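You operate a simulated robot arm through the tools that you are given. There is no shell and no other tool. Be economical: measure what you need, move in short steps, check, and stop when the job is done.

You run a simulated robot arm. Do the job below in one go: nothing can be reset, and whatever is moved stays where it is left.

JOB
Wind on as much rope as the card says, in neat turns.
Fine: tighten the yellow clamp knob, lower the white roller and put the pawl on before you wind; the weight then hangs on it. Hands outside the yellow line while the drum turns.

The check looks at the end state, three seconds after you hand in, the way a careful person would. Anything else that was tipped, shoved, dropped, spilled or broken makes it a failure.

ROBOT AND FRAMES
A 6-joint arm with a fingered hand, fixed in place. Base frame: the origin is at the foot of the arm, x ahead of it, y to its left, z up. Units: mm, degrees, N and s.
With the tool pointing down near the work surface it reaches from about 300 to 700 mm from the base axis. Its first joint turns from -166.0 to 166.0 degrees. Payload 4 kg.
The tool frame sits at the grasp point between the pads (the TCP): z along the fingers, y along the line on which they close. The tips reach 22 mm beyond it. Largest opening 112 mm; the body of the gripper starts 60 mm behind the TCP. The gripper is a hand of 4 fingers: y runs from the thumb to the fingers, the wrist lies at [0, 0, -218] in the tool frame, and closing takes about 1.5 s.
Orientation is that of the tool frame in the base frame, as a unit quaternion [w, x, y, z]. With the fingers straight down and closing along the base's y, the tool's x points along the base's -x, its y along +y and its z along -z.

CONTROLS
- The arm moves only by the tool play_rows. Its argument "targets" is a list that holds one entry, the list of rows, each a list of 7 numbers: the shift along the tool's x, y, z in mm, then the turn, a rotation vector about the tool's x, y, z in degrees, then the gripper command, from -1 (shut) to 1 (fully open), values between in proportion. In form: [[[dx, dy, dz, wx, wy, wz, fingers], ...]]. A call has 1 to 10 rows; each row shifts and turns the commanded pose from where the row before left it, along the tool's axes as they then stand. Rows are played at 5 a second. More than 50 mm and 8.6 degrees between two rows, or a gripper value outside its range, and nothing of the call is played. Where a pose cannot be reached the arm comes as near as it can. A force on the tool above 70 N (or 10 N above the force at the start of the call, whichever is more), or a blocked arm, ends the call early, and 0.2 s more pass. The fingers move at their own pace (about 45 mm/s each) and stop on an object; they squeeze with about 33 N. The grip force told is the motor's: it shows also when the fingers shut on nothing. Time passes only in rows, and 0.2 s behind the last, so rows that do not move let the fingers close. It gives the time, the measured TCP pose, the force on the tool (base axes), the opening and the grip force at its end, in the units of the frame above (readings bear some noise), with the torque about the TCP (base axes, N m) and any sound that the robot's microphone picked up, and new pictures: "views" is both (left out), scene, wrist or none.
- Cameras (640 x 400 px; columns grow to the right, rows downward): "scene" is fixed at [51.4, 499, 1786.8]; the picture's right is [-0.82, -0.58, 0.00], its down [-0.36, 0.51, -0.79] and it looks along [0.45, -0.64, -0.62] (base axes); focal length 332 px, centre (320, 200). "wrist" rides on the gripper at [69, 4, -83] in the tool frame; the picture's right is [-0.06, 1.00, 0.00], its down [-0.77, -0.05, -0.64] and it looks along [-0.64, -0.04, 0.77] (tool axes); focal length 243 px, centre (320, 200). There is no depth. A picture from a camera that has moved, and an enlarged one, comes with that camera's place and axes in the base frame and with its lens.
- grasp_type(shape): the hand has 4 fingers and takes this shape, open, in about a second: jaw (thumb against the fingers, like two jaws); tri (thumb and two fingers); tip (a fingertip pinch); poke (one finger out to press); point (the index stretched); flat (the hand flat); cup (the hand cupped); fist (a fist). The gripper value then closes the fingers along that shape, each until it touches; the sizes above hold for jaw. It gives what a move gives, with no picture.
- close_up(camera, box): a new picture of the part [left, top, right, bottom] of that camera's present view, enlarged. No time passes.
- sign_off(): hands the job in; it is judged then, once.

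Go step by step. Nothing tells you positions but the pictures and the camera data: compare them with the known pose of the tool, close in by small moves and look again before you grip or let go. The budget is 120 turns and 200 pictures, counting those below and the enlarged ones. Unless the task says otherwise, let go and move clear before handing in, and close with one line.

The tools are called after "Emit:" by a JSON object that holds its "api" and its "payload". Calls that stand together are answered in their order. play_rows: Moves the arm, as the interface text tells. Its arguments: {"type":"object","properties":{"targets":{"type":"array","items":{"type":"array","items":{"type":"array","items":{"type":"number"}}}},"views":{"type":"string","enum":["both","scene","wrist","none"]}},"required":["targets"]} The other tools are called the same way: grasp_type (shape) gives the hand a shape; close_up (camera, box) takes an enlarged picture of a part of a camera's view; sign_off () hands the job in.

At the start:

```text
clock: 0.0
tool_pos: [231.7, -231.1, 1300.1]
ee_rot: [0.0, 0.0, 1.0, 0.0]
wrist_force: [-0.4, 0.0, 0.1]
ft_torque: [0.0, 0.01, 0.0]
finger_gap: 111.9
finger_force: 0.1
shape: jaw
```

scene: 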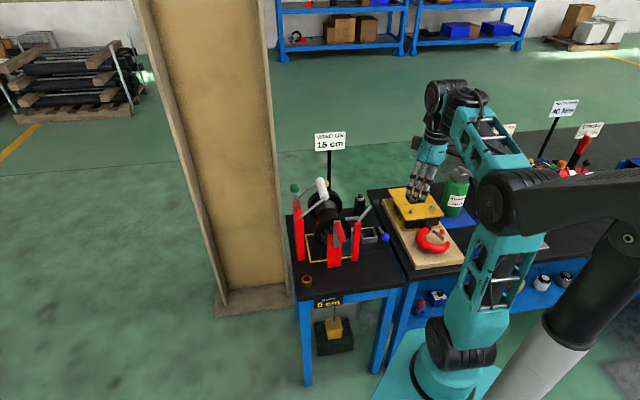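
wrist: 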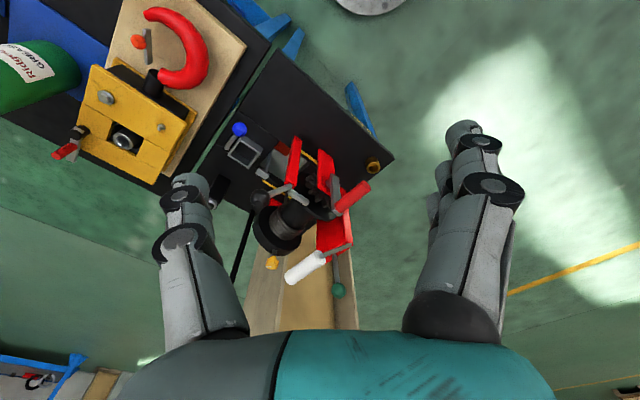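

I see a winch on a small table with a card reading about "15 cm" or so, and a rope with a weight hanging below. I'll enlarge the views first.

Emit:
{"api": "close_up", "payload": {"camera": "scene", "box": [270, 120, 410, 208]}}

Emit:
{"api": "close_up", "payload": {"camera": "scene", "box": [270, 200, 410, 288]}}

Emit:
{"api": "close_up", "payload": {"camera": "scene", "box": [270, 280, 410, 368]}}

Emit:
{"api": "close_up", "payload": {"camera": "wrist", "box": [200, 100, 420, 310]}}

```text
4.55 times, centred on (340, 164) of scene
camera zoom: at [51.4, 499.0, 1786.8], right [-0.82, -0.58, 0.0], down [-0.36, 0.51, -0.79], along [0.45, -0.64, -0.62], focal length 1509 px, centre (229, 364)
```

zoom: 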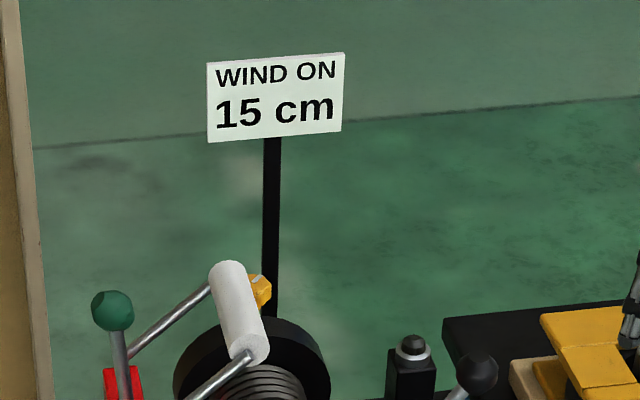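

```text
4.55 times, centred on (340, 244) of scene
camera zoom: at [51.4, 499.0, 1786.8], right [-0.82, -0.58, 0.0], down [-0.36, 0.51, -0.79], along [0.45, -0.64, -0.62], focal length 1509 px, centre (229, 0)
```

zoom: 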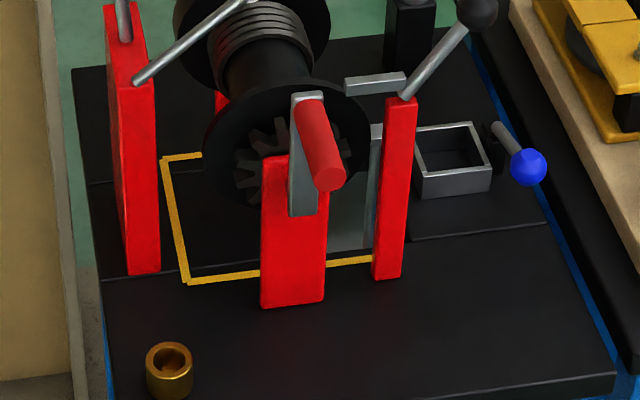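

```text
4.55 times, centred on (340, 324) of scene
camera zoom: at [51.4, 499.0, 1786.8], right [-0.82, -0.58, 0.0], down [-0.36, 0.51, -0.79], along [0.45, -0.64, -0.62], focal length 1509 px, centre (229, -364)
```

zoom: 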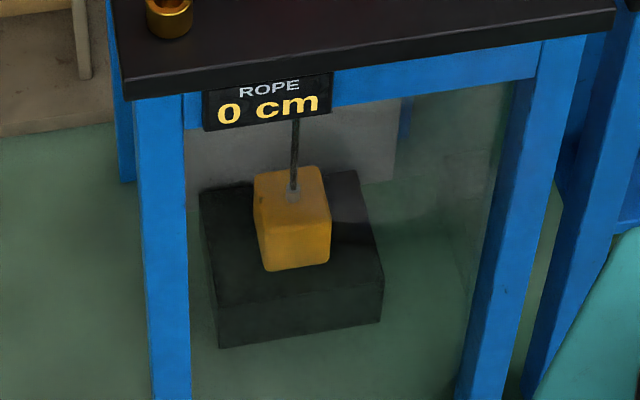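

```text
1.90 times, centred on (310, 205) of wrist
camera zoom: at [161.6, -225.9, 1382.7], right [0.06, 1.0, 0.0], down [0.77, -0.05, 0.64], along [0.64, -0.04, -0.77], focal length 462 px, centre (339, 190)
```

zoom: 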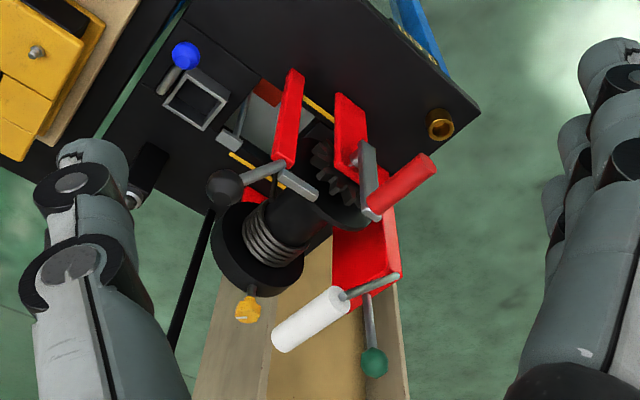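

Emit:
{"api": "play_rows", "payload": {"targets": [[[-33, -10, 25, 0, 0, 0, 1], [-33, -10, 25, 0, 0, 0, 1], [-33, -10, 25, 0, 0, 0, 1], [-33, -10, 25, 0, 0, 0, 1], [-33, -10, 25, 0, 0, 0, 1], [-33, -10, 25, 0, 0, 0, 1]]], "views": "both"}}

```text
clock: 1.4
tool_pos: [434.1, -288.8, 1150.6]
ee_rot: [0.001, 0.001, 1.0, -0.001]
wrist_force: [0.4, -0.4, -0.4]
ft_torque: [-0.01, 0.01, -0.01]
finger_gap: 111.7
finger_force: 0.1
shape: jaw
camera wrist: at [363.5, -283.4, 1233.5], right [0.06, 1.0, 0.0], down [0.76, -0.05, 0.64], along [0.64, -0.04, -0.77], focal length 243 px, centre (320, 200)
```

scene: 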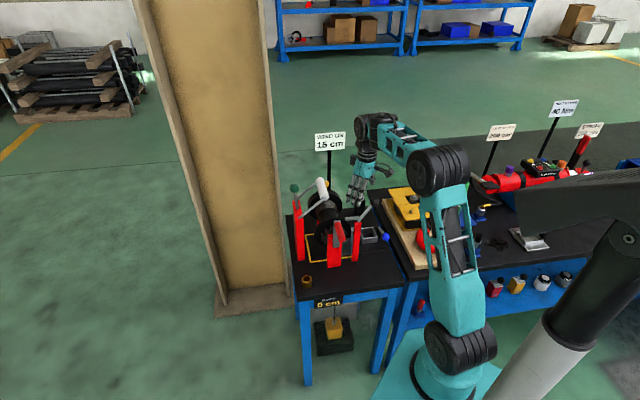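
wrist: 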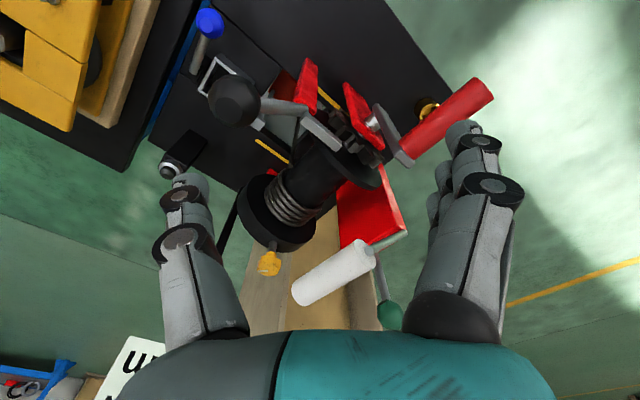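

Emit:
{"api": "close_up", "payload": {"camera": "wrist", "box": [190, 40, 510, 240]}}

Emit:
{"api": "close_up", "payload": {"camera": "wrist", "box": [190, 150, 430, 330]}}

Emit:
{"api": "close_up", "payload": {"camera": "scene", "box": [280, 165, 400, 255]}}

```text
2.00 times, centred on (350, 140) of wrist
camera zoom: at [363.5, -283.4, 1233.5], right [0.06, 1.0, 0.0], down [0.76, -0.05, 0.64], along [0.64, -0.04, -0.77], focal length 485 px, centre (260, 320)
```

zoom: 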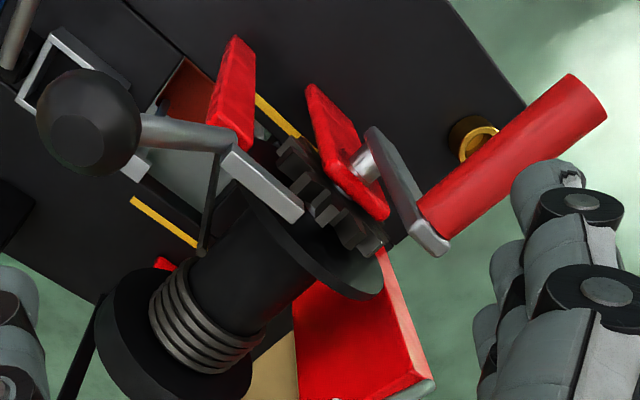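

```text
2.22 times, centred on (310, 240) of wrist
camera zoom: at [363.5, -283.4, 1233.5], right [0.06, 1.0, 0.0], down [0.76, -0.05, 0.64], along [0.64, -0.04, -0.77], focal length 539 px, centre (342, 111)
```

zoom: 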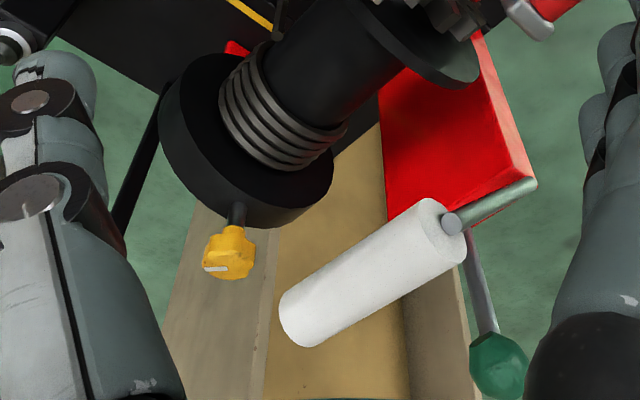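

```text
4.44 times, centred on (340, 210) of scene
camera zoom: at [51.4, 499.0, 1786.8], right [-0.82, -0.58, 0.0], down [-0.36, 0.51, -0.79], along [0.45, -0.64, -0.62], focal length 1476 px, centre (231, 156)
```

zoom: 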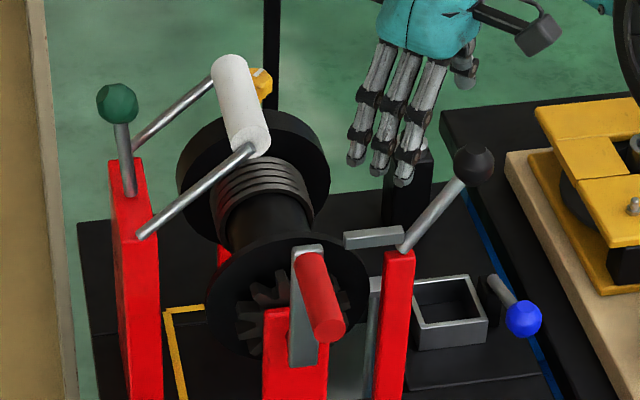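

Emit:
{"api": "play_rows", "payload": {"targets": [[[-37, -18, -4, 0, 0, 0, 1], [-37, -18, -4, 0, 0, 0, 1], [-37, -18, -4, 0, 0, 0, 1], [-37, -18, -4, 0, 0, 0, 1]]], "views": "both"}}

```text
clock: 2.4
tool_pos: [545.2, -338.0, 1158.1]
ee_rot: [0.0, 0.0, 1.0, 0.001]
wrist_force: [0.3, 0.8, -0.1]
ft_torque: [-0.03, 0.03, -0.02]
finger_gap: 112.1
finger_force: 0.1
shape: jaw
out of reach, approached as far as the arm can: row 4
camera wrist: at [475.3, -332.8, 1240.6], right [0.06, 1.0, 0.0], down [0.77, -0.05, 0.64], along [0.64, -0.04, -0.77], focal length 243 px, centre (320, 200)
```

scene: 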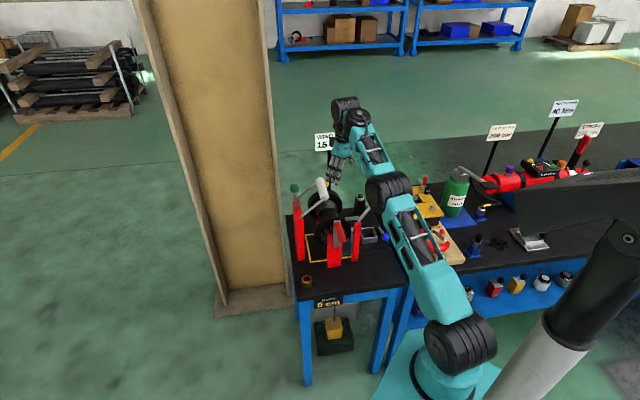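
wrist: 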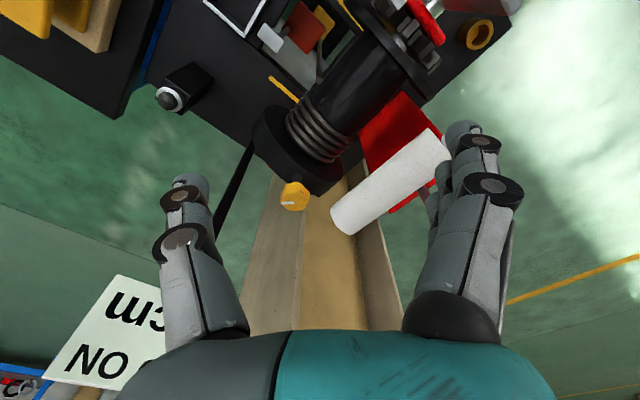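

Emit:
{"api": "close_up", "payload": {"camera": "wrist", "box": [240, 80, 400, 240]}}

Emit:
{"api": "close_up", "payload": {"camera": "wrist", "box": [200, 0, 480, 140]}}

```text
2.50 times, centred on (320, 160) of wrist
camera zoom: at [475.3, -332.8, 1240.6], right [0.06, 1.0, 0.0], down [0.77, -0.05, 0.64], along [0.64, -0.04, -0.77], focal length 606 px, centre (320, 300)
```

zoom: 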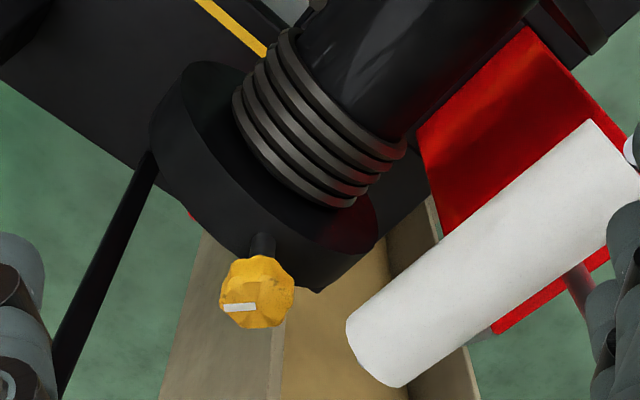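

```text
2.29 times, centred on (340, 70) of wrist
camera zoom: at [475.3, -332.8, 1240.6], right [0.06, 1.0, 0.0], down [0.77, -0.05, 0.64], along [0.64, -0.04, -0.77], focal length 555 px, centre (274, 497)
```

zoom: 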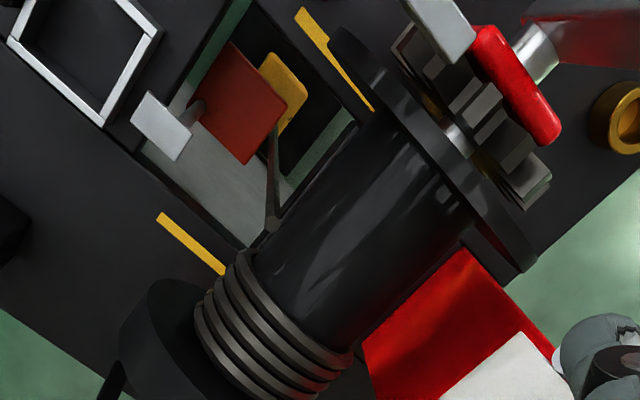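

The white roller is up on its arms, near (554,-250) to (636,-323) at z about 1087; the knob is at about (633,-368,1043), and the roller is in the way of it. I'll close the hand and push the roller down from above first.

Emit:
{"api": "play_rows", "payload": {"targets": [[[0, 0, -5, 0, 0, 0, -1], [-6, 24, 0, 0, 0, 0, -1], [-6, 24, 0, 0, 0, 0, -1], [-13, 24, 0, 0, 0, 0, -1], [0, 0, 10, 0, 0, 0, -1], [0, 0, 10, 0, 0, 0, -1], [0, 0, 0, 0, 0, 0, -1], [0, 0, 0, 0, 0, 0, -1]]], "views": "both"}}

Emit:
{"api": "close_up", "payload": {"camera": "scene", "box": [280, 155, 400, 245]}}

```text
clock: 4.2
tool_pos: [581.8, -273.8, 1156.3]
ee_rot: [-0.002, 0.0, 1.0, 0.0]
wrist_force: [-1.1, 0.4, 0.9]
ft_torque: [0.0, -0.06, -0.01]
finger_gap: 0.0
finger_force: 32.8
shape: jaw
out of reach, approached as far as the arm can: row 3, 5, 6
camera wrist: at [511.8, -268.8, 1238.7], right [0.06, 1.0, 0.0], down [0.77, -0.05, 0.64], along [0.64, -0.04, -0.77], focal length 243 px, centre (320, 200)
```

scene: 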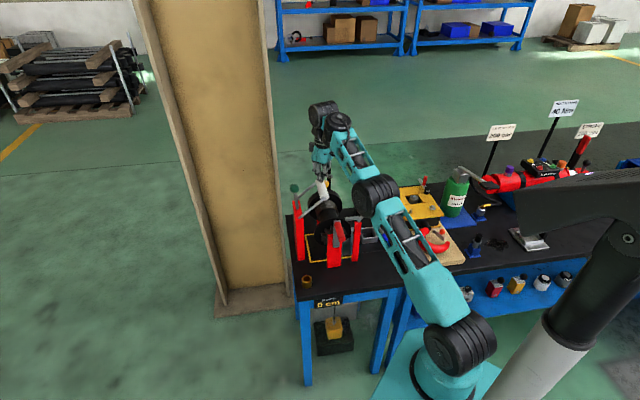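
wrist: 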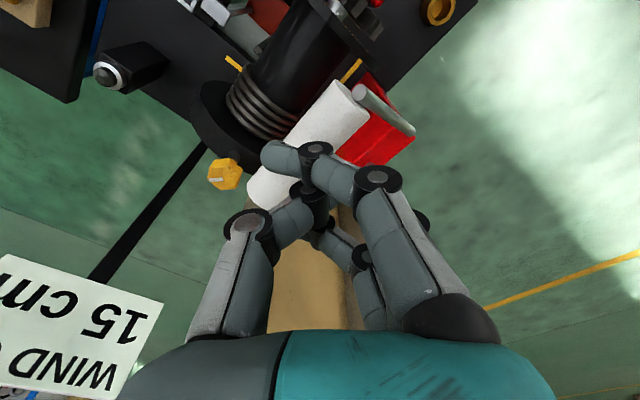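

```text
4.44 times, centred on (340, 200) of scene
camera zoom: at [51.4, 499.0, 1786.8], right [-0.82, -0.58, 0.0], down [-0.36, 0.51, -0.79], along [0.45, -0.64, -0.62], focal length 1476 px, centre (231, 200)
```

zoom: 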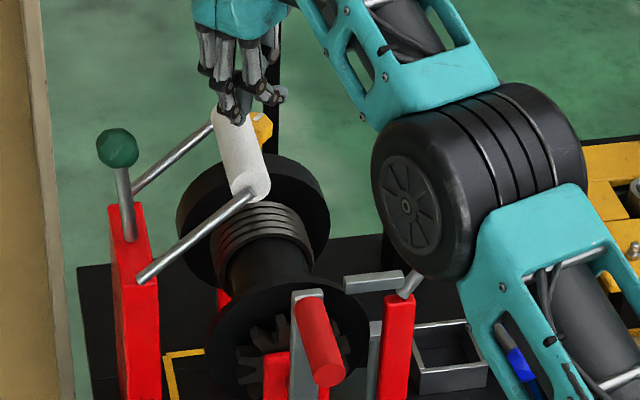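

Emit:
{"api": "play_rows", "payload": {"targets": [[[8, 4, 10, 0, 0, 0, -1], [0, 0, 10, 0, 0, 0, -1], [0, 0, 5, 0, 0, 0, -1], [0, 0, 0, 0, 0, 0, -1]]], "views": "both"}}

Emit:
{"api": "close_up", "payload": {"camera": "scene", "box": [280, 155, 400, 245]}}

```text
clock: 5.2
tool_pos: [568.9, -269.9, 1123.6]
ee_rot: [0.0, -0.001, 1.0, 0.0]
wrist_force: [-0.8, -0.3, 0.2]
ft_torque: [0.01, 0.01, 0.0]
finger_gap: 0.0
finger_force: 32.4
shape: jaw
camera wrist: at [497.0, -263.9, 1205.5], right [0.06, 1.0, 0.0], down [0.77, -0.05, 0.64], along [0.64, -0.04, -0.77], focal length 243 px, centre (320, 200)
```

scene: 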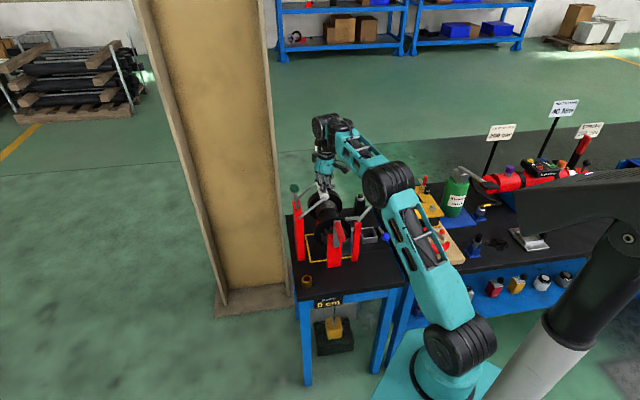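
wrist: 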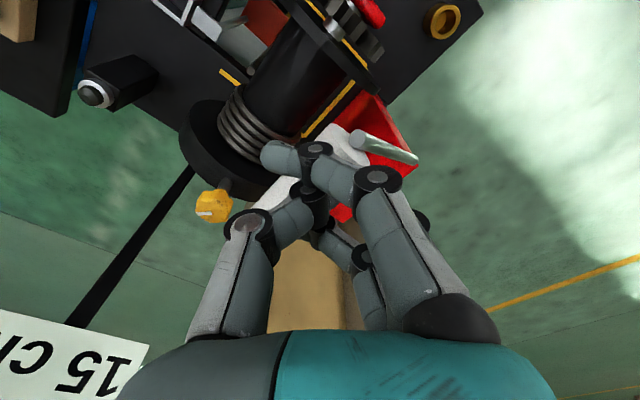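

```text
4.44 times, centred on (340, 200) of scene
camera zoom: at [51.4, 499.0, 1786.8], right [-0.82, -0.58, 0.0], down [-0.36, 0.51, -0.79], along [0.45, -0.64, -0.62], focal length 1476 px, centre (231, 200)
```

zoom: 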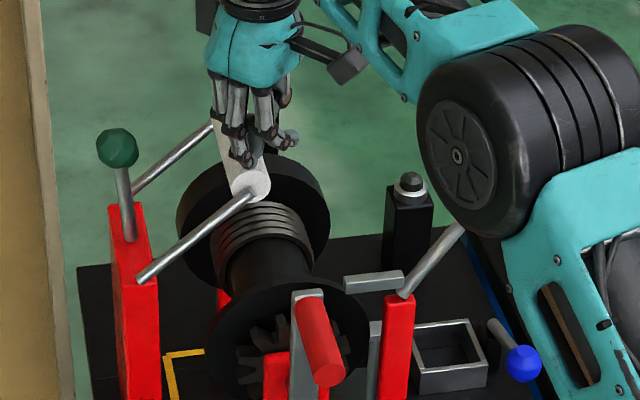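

Emit:
{"api": "play_rows", "payload": {"targets": [[[3, -3, 9, 0, 0, 0, -1], [3, -3, 9, 0, 0, 0, -1], [3, -3, 9, 0, 0, 0, -1], [0, 0, 0, 0, 0, 0, -1]]], "views": "both"}}

Emit:
{"api": "close_up", "payload": {"camera": "scene", "box": [280, 155, 400, 245]}}

```text
clock: 6.2
tool_pos: [558.9, -278.5, 1093.8]
ee_rot: [0.0, 0.001, 1.0, 0.0]
wrist_force: [-0.1, -0.6, -0.4]
ft_torque: [0.0, 0.01, 0.02]
finger_gap: 0.0
finger_force: 32.9
shape: jaw
camera wrist: at [489.0, -273.1, 1176.3], right [0.06, 1.0, 0.0], down [0.77, -0.05, 0.64], along [0.64, -0.04, -0.77], focal length 243 px, centre (320, 200)
```

scene: 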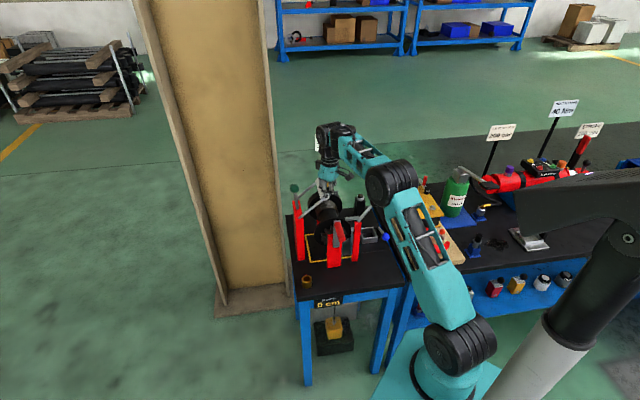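
wrist: 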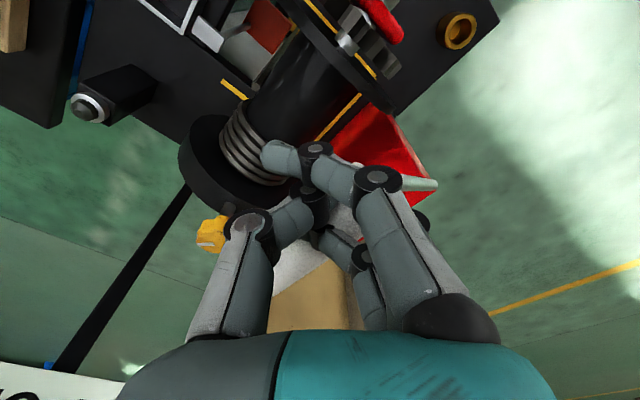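

```text
4.44 times, centred on (340, 200) of scene
camera zoom: at [51.4, 499.0, 1786.8], right [-0.82, -0.58, 0.0], down [-0.36, 0.51, -0.79], along [0.45, -0.64, -0.62], focal length 1476 px, centre (231, 200)
```

zoom: 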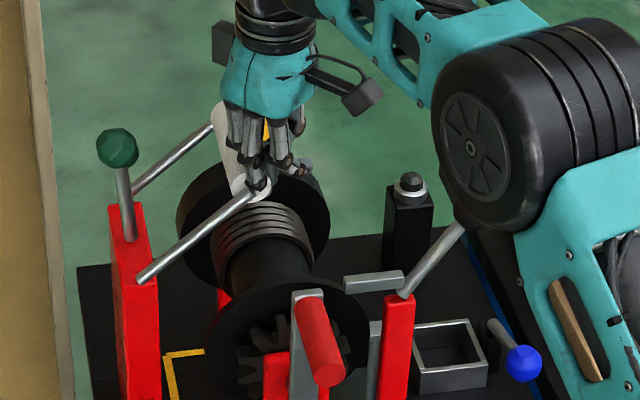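

Emit:
{"api": "play_rows", "payload": {"targets": [[[0, 0, -20, 0, 0, 0, -1], [0, 0, -20, 0, 0, 0, -1], [-11, 3, 0, 0, 0, 0, -1], [-11, 3, 0, 0, 0, 0, -1], [0, 0, 10, 0, 0, 0, -1], [1, -1, 10, 0, 0, 0, -1], [2, -2, 8, 0, 0, 0, -1], [3, -3, 8, 0, 0, 0, -1], [3, -3, 8, 0, 0, 0, -1]]], "views": "both"}}

Emit:
{"api": "close_up", "payload": {"camera": "scene", "box": [280, 155, 400, 245]}}

```text
clock: 8.2
tool_pos: [569.1, -281.8, 1090.8]
ee_rot: [0.0, 0.001, 1.0, 0.001]
wrist_force: [-1.3, -0.2, 0.2]
ft_torque: [0.0, -0.03, 0.04]
finger_gap: 0.0
finger_force: 32.7
shape: jaw
camera wrist: at [500.4, -276.7, 1173.2], right [0.06, 1.0, 0.0], down [0.77, -0.05, 0.64], along [0.64, -0.04, -0.77], focal length 243 px, centre (320, 200)
```

scene: 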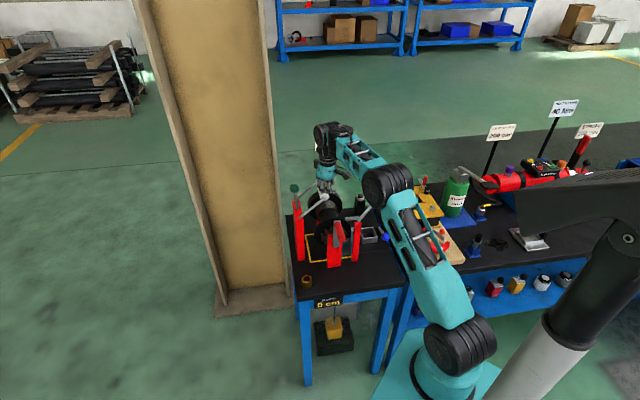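
wrist: 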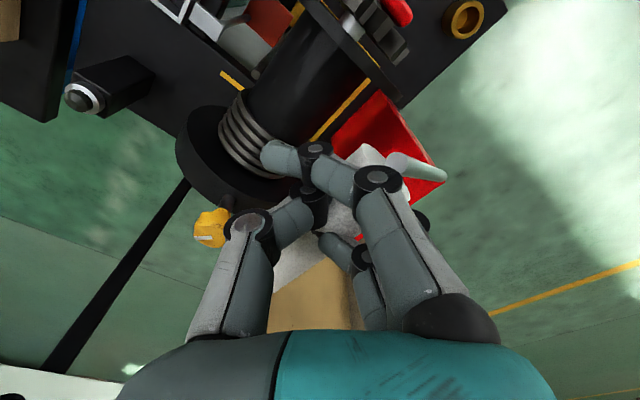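

```text
4.44 times, centred on (340, 200) of scene
camera zoom: at [51.4, 499.0, 1786.8], right [-0.82, -0.58, 0.0], down [-0.36, 0.51, -0.79], along [0.45, -0.64, -0.62], focal length 1476 px, centre (231, 200)
```

zoom: 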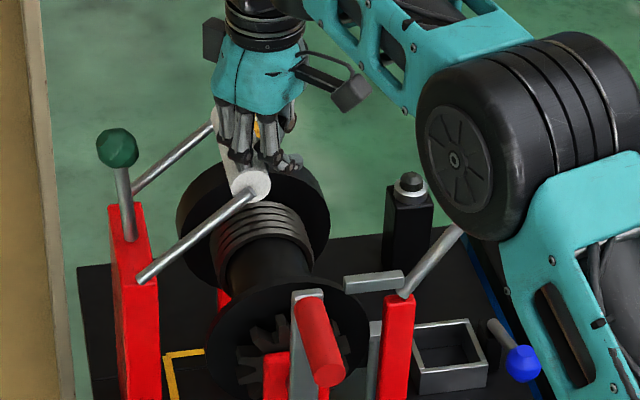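

Emit:
{"api": "play_rows", "payload": {"targets": [[[0, 0, -20, 0, 0, 0, -1], [0, 0, -18, 0, 0, 0, -1], [-9, 9, 0, 0, 0, 0, -1], [-8, 8, 0, 0, 0, 0, -1], [0, 0, 10, 0, 0, 0, -1], [0, 0, 8, 0, 0, 0, -1], [1, -1, 8, 0, 0, 0, -1], [1, -1, 8, 0, 0, 0, -1]]], "views": "both"}}

Emit:
{"api": "close_up", "payload": {"camera": "scene", "box": [280, 155, 400, 245]}}

```text
clock: 10.0
tool_pos: [585.6, -265.1, 1095.4]
ee_rot: [0.001, 0.0, 1.0, -0.001]
wrist_force: [-0.1, -0.1, 0.7]
ft_torque: [0.0, -0.04, 0.0]
finger_gap: 0.0
finger_force: 33.1
shape: jaw
camera wrist: at [516.5, -260.3, 1177.9], right [0.06, 1.0, 0.0], down [0.77, -0.05, 0.64], along [0.64, -0.04, -0.77], focal length 243 px, centre (320, 200)
```

scene: 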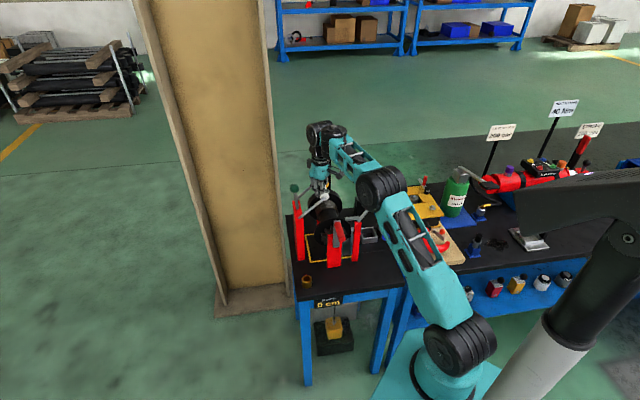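
wrist: 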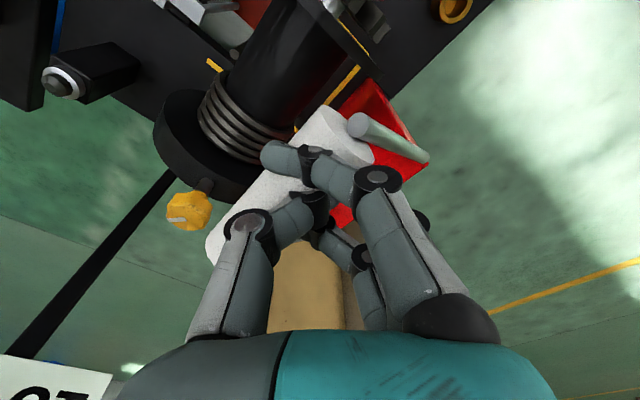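

```text
4.44 times, centred on (340, 200) of scene
camera zoom: at [51.4, 499.0, 1786.8], right [-0.82, -0.58, 0.0], down [-0.36, 0.51, -0.79], along [0.45, -0.64, -0.62], focal length 1476 px, centre (231, 200)
```

zoom: 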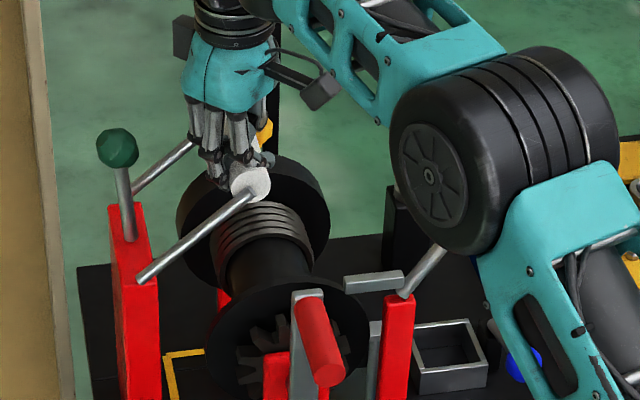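

Emit:
{"api": "play_rows", "payload": {"targets": [[[2, -2, 8, 0, 0, 0, -1], [3, -3, 8, 0, 0, 0, -1], [3, -3, 8, 0, 0, 0, -1], [0, 0, 0, 0, 0, 0, -1]]], "views": "wrist"}}

Emit:
{"api": "close_up", "payload": {"camera": "scene", "box": [280, 155, 400, 245]}}

```text
clock: 11.0
tool_pos: [578.4, -273.6, 1071.4]
ee_rot: [0.001, 0.0, 1.0, 0.0]
wrist_force: [-0.6, -0.1, -0.7]
ft_torque: [-0.02, 0.0, -0.02]
finger_gap: 0.1
finger_force: 33.0
shape: jaw
camera wrist: at [508.3, -268.3, 1152.7], right [0.06, 1.0, 0.0], down [0.77, -0.05, 0.64], along [0.64, -0.04, -0.77], focal length 243 px, centre (320, 200)
```

wrist: 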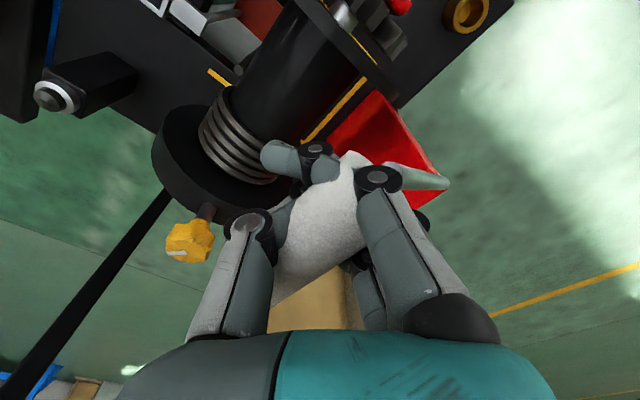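

```text
4.44 times, centred on (340, 200) of scene
camera zoom: at [51.4, 499.0, 1786.8], right [-0.82, -0.58, 0.0], down [-0.36, 0.51, -0.79], along [0.45, -0.64, -0.62], focal length 1476 px, centre (231, 200)
```

zoom: 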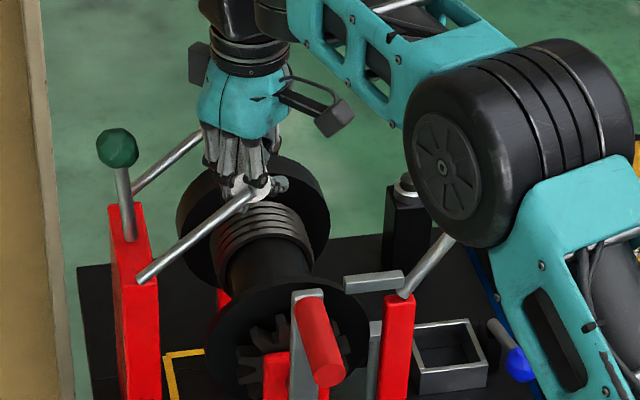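

The roller passes through the fingers without any contact, so it must be driven by the green-ball lever. I'll back off and turn the hand to straddle that lever's ball at about (667,-214,1096).

Emit:
{"api": "play_rows", "payload": {"targets": [[[5, 5, -40, 0, 0, 0, -1], [10, 10, -40, 0, 0, 0, -1], [10, 15, 0, 0, 0, 7.4, 0.3], [0, 0, 0, 0, 0, 7.4, 0.3], [0, 0, 0, 0, 0, 7.4, 0.3], [0, 0, 0, 0, 0, 7.4, 0.3], [0, 0, 0, 0, 0, 7.2, 0.3], [0, 0, 0, 0, 0, 7.2, 0.3]]], "views": "none"}}

Emit:
{"api": "play_rows", "payload": {"targets": [[[0, 0, 0, 0, -8, 0, 0.3], [0, 0, 0, 0, -8, 0, 0.3], [0, 0, 0, 0, -8, 0, 0.3], [0, 0, 0, 0, -8, 0, 0.3], [0, 0, 0, 0, -8, 0, 0.3]]], "views": "both"}}

```text
clock: 12.8
tool_pos: [553.5, -242.0, 1150.4]
ee_rot: [0.0, 0.376, 0.927, 0.0]
wrist_force: [-0.7, 0.1, -0.4]
ft_torque: [-0.01, 0.0, 0.01]
finger_gap: 72.7
finger_force: 0.0
shape: jaw
```

```text
clock: 14.0
tool_pos: [552.8, -242.8, 1150.0]
ee_rot: [0.317, 0.353, 0.871, -0.13]
wrist_force: [0.5, -0.3, 0.6]
ft_torque: [0.01, -0.02, -0.01]
finger_gap: 72.6
finger_force: 0.1
shape: jaw
camera wrist: at [478.6, -165.2, 1168.6], right [0.73, 0.68, 0.04], down [0.09, -0.15, 0.98], along [0.68, -0.71, -0.17], focal length 243 px, centre (320, 200)
```

scene: 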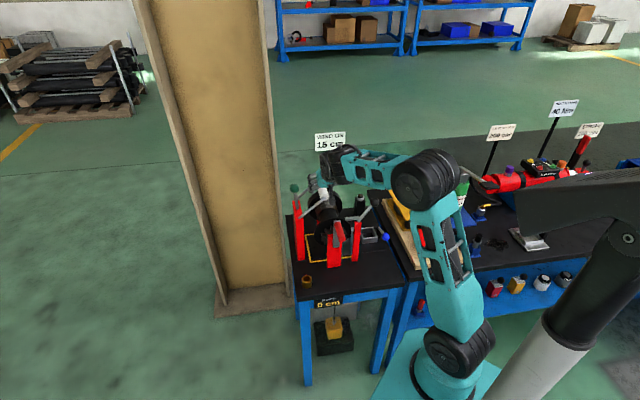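
wrist: 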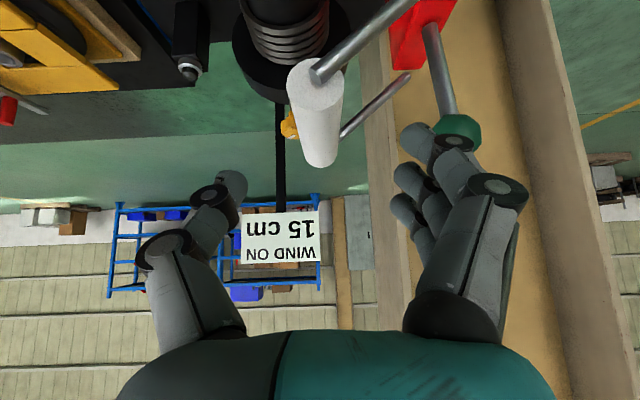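

Emit:
{"api": "play_rows", "payload": {"targets": [[[-4, 34, 4, 0, 0, 0, 0.3], [-4, 34, 4, 0, 0, 0, 0.3], [-4, 33, 4, 0, 0, 0, 0.3]]], "views": "wrist"}}

Emit:
{"api": "close_up", "payload": {"camera": "scene", "box": [280, 155, 400, 245]}}

```text
clock: 14.8
tool_pos: [635.3, -179.6, 1151.0]
ee_rot: [0.317, 0.352, 0.871, -0.128]
wrist_force: [0.2, 0.3, 1.1]
ft_torque: [0.03, -0.03, 0.0]
finger_gap: 72.6
finger_force: 0.1
shape: jaw
camera wrist: at [560.7, -102.3, 1169.0], right [0.73, 0.68, 0.04], down [0.09, -0.16, 0.98], along [0.68, -0.71, -0.17], focal length 243 px, centre (320, 200)
```

wrist: 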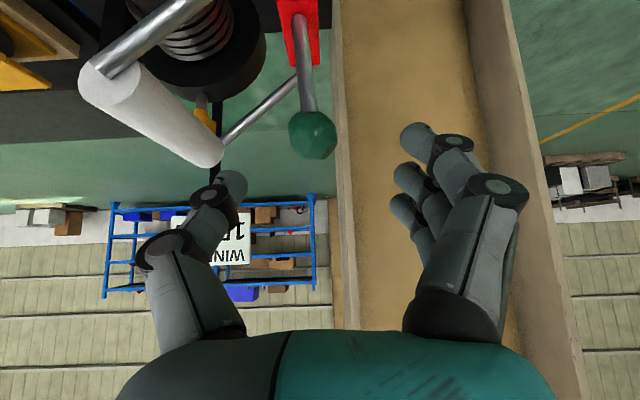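

```text
4.44 times, centred on (340, 200) of scene
camera zoom: at [51.4, 499.0, 1786.8], right [-0.82, -0.58, 0.0], down [-0.36, 0.51, -0.79], along [0.45, -0.64, -0.62], focal length 1476 px, centre (231, 200)
```

zoom: 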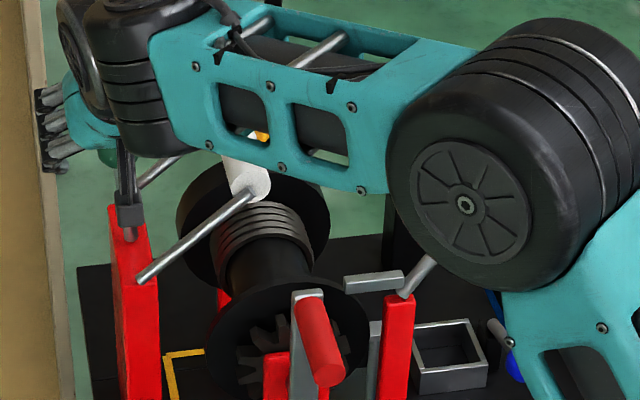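

Emit:
{"api": "play_rows", "payload": {"targets": [[[0, -2, 24, 0, 0, 0, 0.3], [0, -2, 24, 0, 0, 0, 0.3], [0, 0, 22, 0, 0, 0, 0.3], [0, 0, 0, 0, 0, 0, -0.25], [0, 0, 0, 0, 0, 0, -0.25], [0, 0, 0, 0, 0, 0, -0.25]]], "views": "wrist"}}

```text
clock: 16.2
tool_pos: [665.0, -218.1, 1096.1]
ee_rot: [0.317, 0.352, 0.871, -0.128]
wrist_force: [-0.3, 0.1, -0.1]
ft_torque: [-0.03, 0.02, -0.02]
finger_gap: 42.6
finger_force: 0.1
shape: jaw
camera wrist: at [591.1, -139.1, 1114.1], right [0.73, 0.68, 0.04], down [0.09, -0.16, 0.98], along [0.68, -0.71, -0.18], focal length 243 px, centre (320, 200)
```

wrist: 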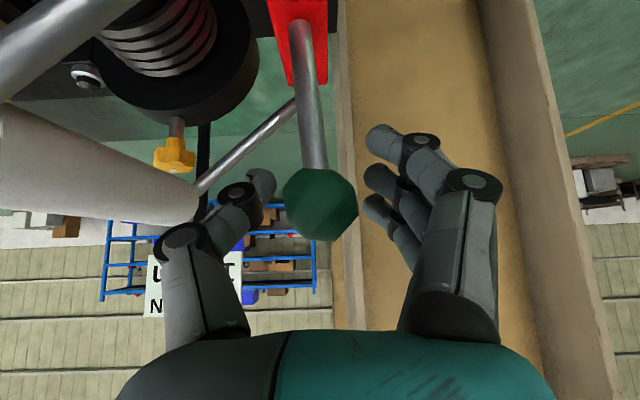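

Emit:
{"api": "play_rows", "payload": {"targets": [[[0, -10, 0, 0, 0, 0, -0.25], [0, -10, 0, 0, 0, 0, -0.25], [2, -12, 2, 0, 0, 0, -0.25], [3, -12, 3.5, 0, 0, 0, -0.25]]], "views": "wrist"}}

Emit:
{"api": "close_up", "payload": {"camera": "scene", "box": [280, 155, 400, 245]}}

```text
clock: 17.2
tool_pos: [633.1, -247.8, 1088.5]
ee_rot: [0.317, 0.352, 0.871, -0.128]
wrist_force: [0.1, 1.6, 1.4]
ft_torque: [0.07, 0.01, 0.01]
finger_gap: 42.7
finger_force: 0.1
shape: jaw
camera wrist: at [559.9, -170.5, 1106.5], right [0.73, 0.68, 0.04], down [0.09, -0.15, 0.98], along [0.68, -0.71, -0.18], focal length 243 px, centre (320, 200)
```

wrist: 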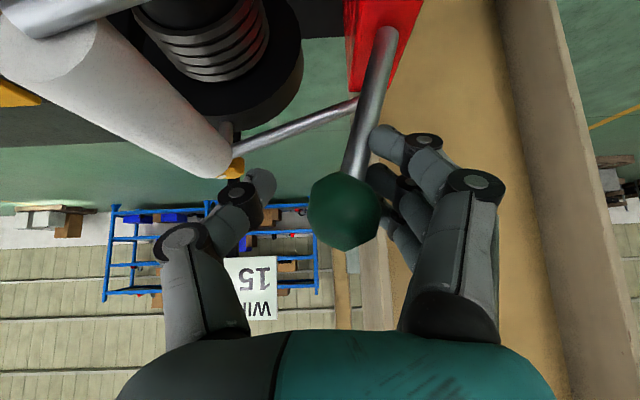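

```text
4.44 times, centred on (340, 200) of scene
camera zoom: at [51.4, 499.0, 1786.8], right [-0.82, -0.58, 0.0], down [-0.36, 0.51, -0.79], along [0.45, -0.64, -0.62], focal length 1476 px, centre (231, 200)
```

zoom: 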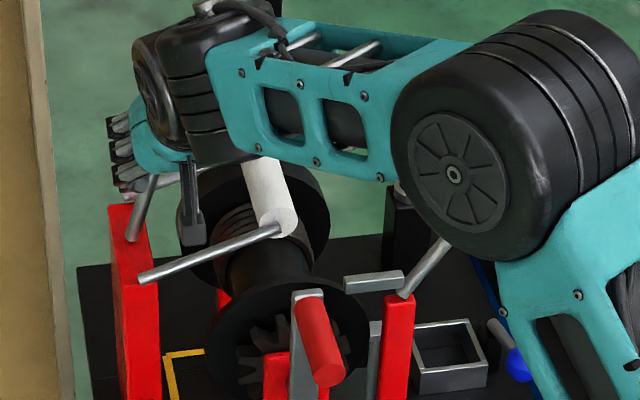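

Emit:
{"api": "play_rows", "payload": {"targets": [[[3, -10, 4, 0, 0, 0, -0.25], [4, -10, 5, 0, 0, 0, -0.25], [4, -9, 5, 0, 0, 0, -0.25]]], "views": "wrist"}}

Emit:
{"api": "close_up", "payload": {"camera": "scene", "box": [280, 155, 400, 245]}}

```text
clock: 18.0
tool_pos: [614.5, -266.6, 1070.6]
ee_rot: [0.319, 0.352, 0.871, -0.128]
wrist_force: [-0.4, 7.8, 11.8]
ft_torque: [0.55, -0.31, 0.22]
finger_gap: 45.9
finger_force: 0.1
shape: jaw
camera wrist: at [540.6, -189.7, 1090.0], right [0.73, 0.69, 0.04], down [0.09, -0.15, 0.98], along [0.68, -0.71, -0.17], focal length 243 px, centre (320, 200)
```

wrist: 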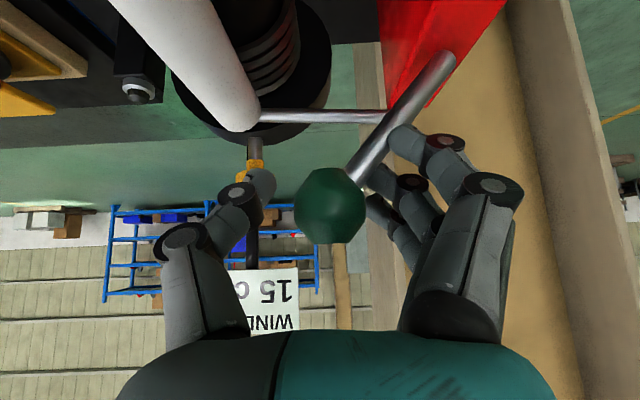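

```text
4.44 times, centred on (340, 200) of scene
camera zoom: at [51.4, 499.0, 1786.8], right [-0.82, -0.58, 0.0], down [-0.36, 0.51, -0.79], along [0.45, -0.64, -0.62], focal length 1476 px, centre (231, 200)
```

zoom: 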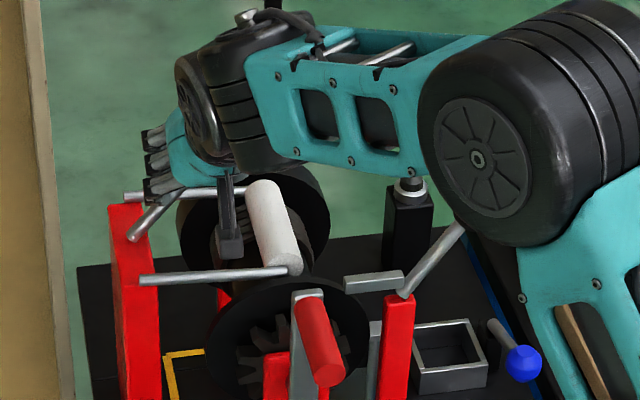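

Emit:
{"api": "play_rows", "payload": {"targets": [[[2.5, -4, 3, 0, 0, 0, -0.25], [2.5, -4, 3, 0, 0, 0, -0.25], [0, 0, 0, 0, 0, 0, -0.25]]], "views": "wrist"}}

Emit:
{"api": "close_up", "payload": {"camera": "scene", "box": [280, 155, 400, 245]}}

```text
clock: 18.8
tool_pos: [609.2, -273.4, 1065.7]
ee_rot: [0.321, 0.351, 0.87, -0.128]
wrist_force: [4.7, 11.1, 34.5]
ft_torque: [1.31, -1.09, 0.29]
finger_gap: 49.9
finger_force: 0.0
shape: jaw
camera wrist: at [535.2, -195.9, 1084.4], right [0.73, 0.68, 0.04], down [0.08, -0.15, 0.98], along [0.68, -0.71, -0.17], focal length 243 px, centre (320, 200)
```

wrist: 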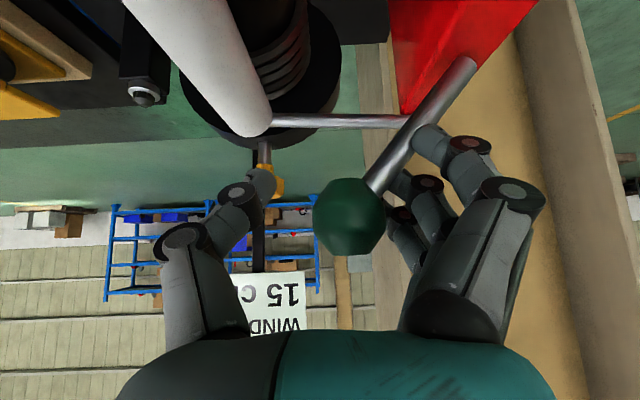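

```text
4.44 times, centred on (340, 200) of scene
camera zoom: at [51.4, 499.0, 1786.8], right [-0.82, -0.58, 0.0], down [-0.36, 0.51, -0.79], along [0.45, -0.64, -0.62], focal length 1476 px, centre (231, 200)
```

zoom: 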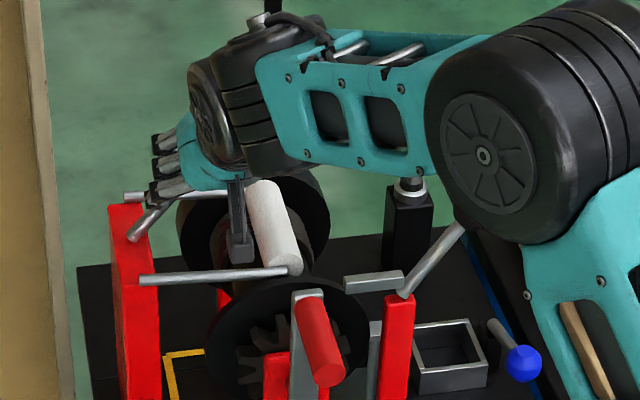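

Emit:
{"api": "play_rows", "payload": {"targets": [[[-2, 5, -3, 0, 0, 0, 0], [0, 0, -5, 0, 0, 0, 0.3], [0, 0, -25, 0, 0, 0, 0.3], [0, 0, -30, 0, 0, 0, 0.5], [0, 0, -30, 0, 0, 0, 0.5], [0, 0, 0, 0, 0, 0, 0.5]]], "views": "wrist"}}

Emit:
{"api": "close_up", "payload": {"camera": "scene", "box": [280, 155, 400, 245]}}

Emit:
{"api": "close_up", "payload": {"camera": "wrist", "box": [100, 0, 500, 200]}}

```text
clock: 20.2
tool_pos: [571.1, -229.6, 1134.6]
ee_rot: [0.317, 0.352, 0.871, -0.128]
wrist_force: [-0.3, -0.4, -0.7]
ft_torque: [-0.01, 0.03, 0.03]
finger_gap: 83.9
finger_force: 0.0
shape: jaw
camera wrist: at [496.0, -151.0, 1152.7], right [0.73, 0.68, 0.04], down [0.09, -0.16, 0.98], along [0.68, -0.71, -0.18], focal length 243 px, centre (320, 200)
```

wrist: 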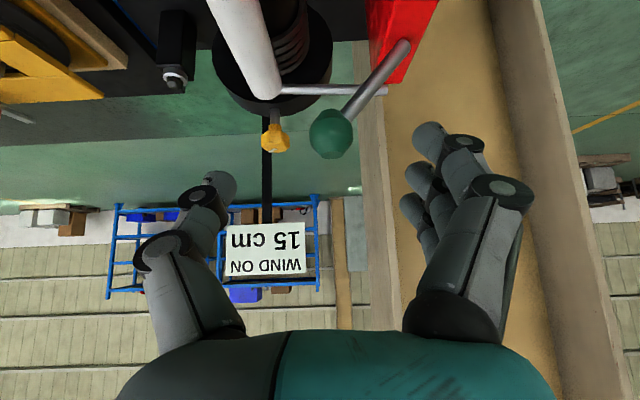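

```text
4.44 times, centred on (340, 200) of scene
camera zoom: at [51.4, 499.0, 1786.8], right [-0.82, -0.58, 0.0], down [-0.36, 0.51, -0.79], along [0.45, -0.64, -0.62], focal length 1476 px, centre (231, 200)
```

zoom: 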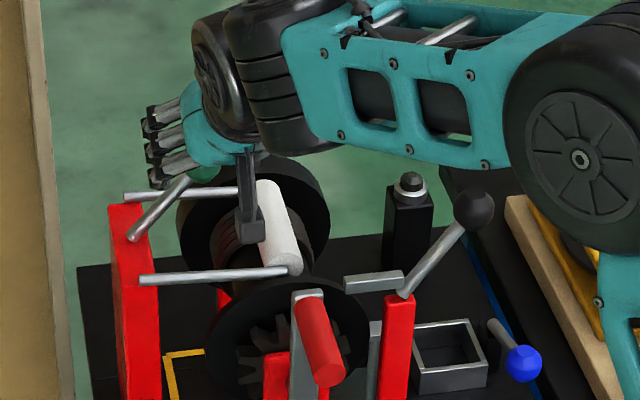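

```text
1.60 times, centred on (300, 100) of wrist
camera zoom: at [496.0, -151.0, 1152.7], right [0.73, 0.68, 0.04], down [0.09, -0.16, 0.98], along [0.68, -0.71, -0.18], focal length 388 px, centre (352, 360)
```

zoom: 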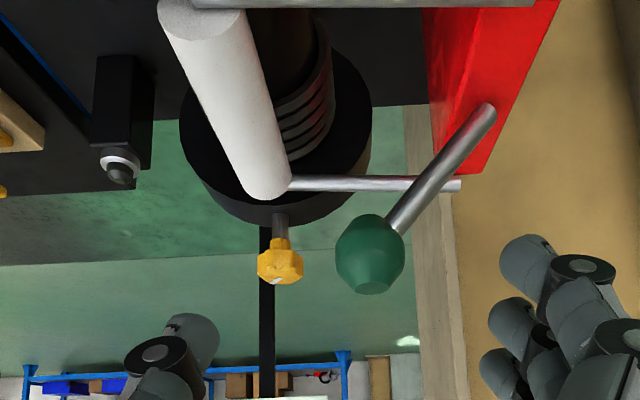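

The roller is down and stays, resting on the coils. Next is the yellow knob at about (633,-364,1040): I'll set a 25° tilt and turn the hand back so it has clockwise travel.

Emit:
{"api": "play_rows", "payload": {"targets": [[[0, 0, -20, 0, 7.5, 0, 0.3], [0, 0, 0, 0, 7.5, 0, 0.3], [0, 0, 0, -3.13, 0, -6.7, 0.3], [0, 0, 0, -3.13, 0, -6.7, 0.3], [0, 0, 0, -3.13, 0, -6.7, 0.3], [0, 0, 0, -3.13, 0, -6.7, 0.3], [0, 0, 0, -3.13, 0, -6.7, 0.3], [0, 0, 0, -3.13, 0, -6.7, 0.3], [0, 0, 0, -3.13, 0, -6.7, 0.3], [0, 0, 0, -3.13, 0, -6.7, 0.3]]], "views": "wrist"}}

```text
clock: 22.4
tool_pos: [562.2, -222.9, 1149.2]
ee_rot: [0.214, -0.13, 0.968, 0.029]
wrist_force: [-0.4, -0.3, 0.1]
ft_torque: [0.01, 0.06, -0.02]
finger_gap: 73.2
finger_force: 0.1
shape: jaw
camera wrist: at [465.0, -242.7, 1195.9], right [-0.21, 0.98, 0.03], down [0.42, 0.06, 0.91], along [0.88, 0.2, -0.42], focal length 243 px, centre (320, 200)
```

wrist: 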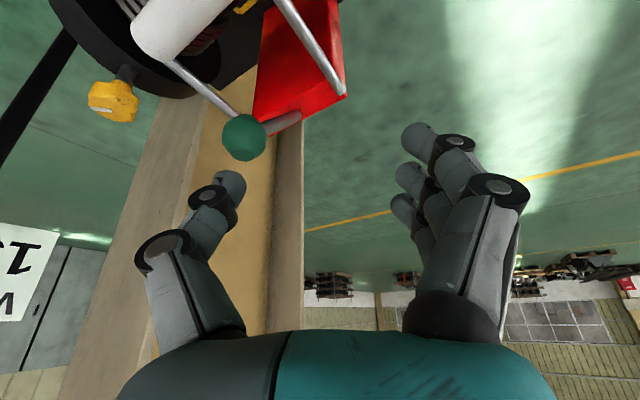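

Emit:
{"api": "play_rows", "payload": {"targets": [[[4, -38.7, 0, 0, 0, 0, 0.3], [4, -38.7, 0, 0, 0, 0, 0.3], [4, -38.7, 0, 0, 0, 0, 0.3], [4, -38.7, 0, 0, 0, 0, 0.3], [0, 0, 20, 0, 0, 0, 0.2]]], "views": "wrist"}}

Emit:
{"api": "close_up", "payload": {"camera": "wrist", "box": [200, 50, 440, 250]}}

```text
clock: 23.6
tool_pos: [557.9, -366.0, 1102.9]
ee_rot: [0.215, -0.129, 0.968, 0.028]
wrist_force: [0.1, 0.7, -0.2]
ft_torque: [-0.06, 0.05, 0.0]
finger_gap: 67.4
finger_force: 0.0
shape: jaw
out of reach, approached as far as the arm can: row 3, 4
camera wrist: at [462.0, -386.3, 1147.9], right [-0.21, 0.98, 0.03], down [0.42, 0.06, 0.91], along [0.88, 0.2, -0.42], focal length 243 px, centre (320, 200)
```

wrist: 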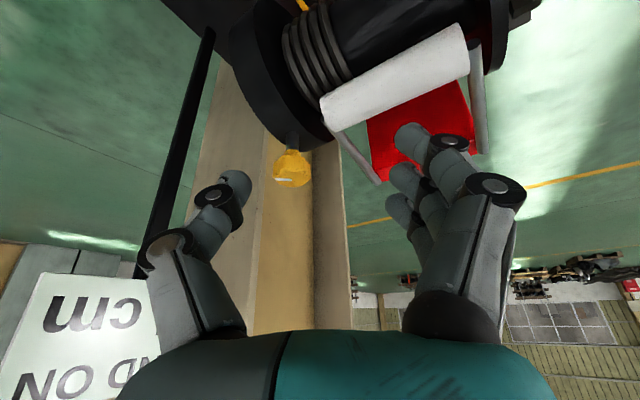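

```text
2.00 times, centred on (320, 150) of wrist
camera zoom: at [462.0, -386.3, 1147.9], right [-0.21, 0.98, 0.03], down [0.42, 0.06, 0.91], along [0.88, 0.2, -0.42], focal length 485 px, centre (320, 300)
```

zoom: 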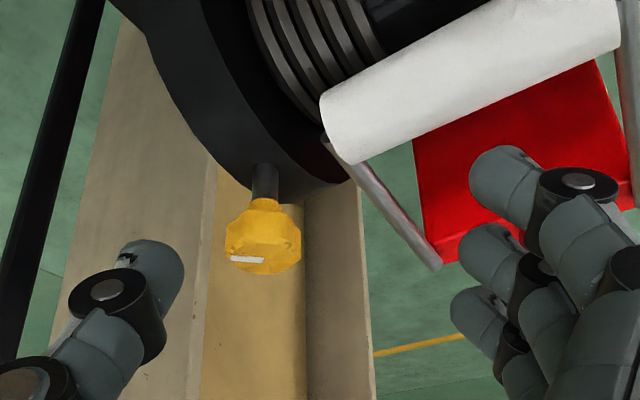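

Emit:
{"api": "play_rows", "payload": {"targets": [[[0, 0, 0, 0, -7.5, 0, 0.2], [0, 0, 0, 0, -7.5, 0, 0.2], [-6, -7, 14, 0, 0, 0, 0.2], [-6, -7, 14, 0, 0, 0, 0.2], [-5, -7, 14, 0, 0, 0, 0.2]]], "views": "wrist"}}

```text
clock: 24.8
tool_pos: [615.4, -391.3, 1074.6]
ee_rot: [0.34, -0.123, 0.931, 0.043]
wrist_force: [0.5, 0.0, -0.4]
ft_torque: [-0.04, 0.03, 0.02]
finger_gap: 67.6
finger_force: 0.0
shape: jaw
out of reach, approached as far as the arm can: row 1, 2, 4, 5
camera wrist: at [511.5, -415.3, 1093.3], right [-0.21, 0.98, 0.04], down [0.18, 0.0, 0.98], along [0.96, 0.22, -0.18], focal length 243 px, centre (320, 200)
```

wrist: 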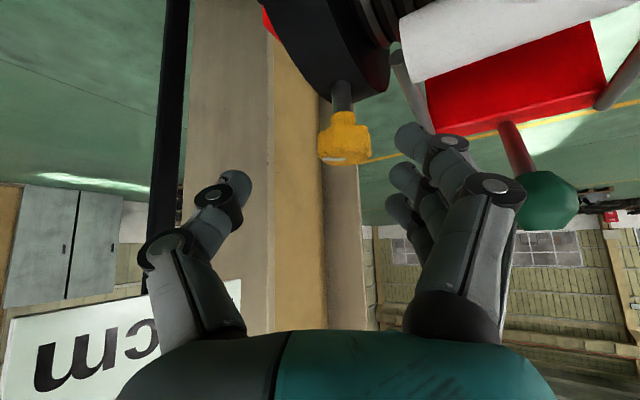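

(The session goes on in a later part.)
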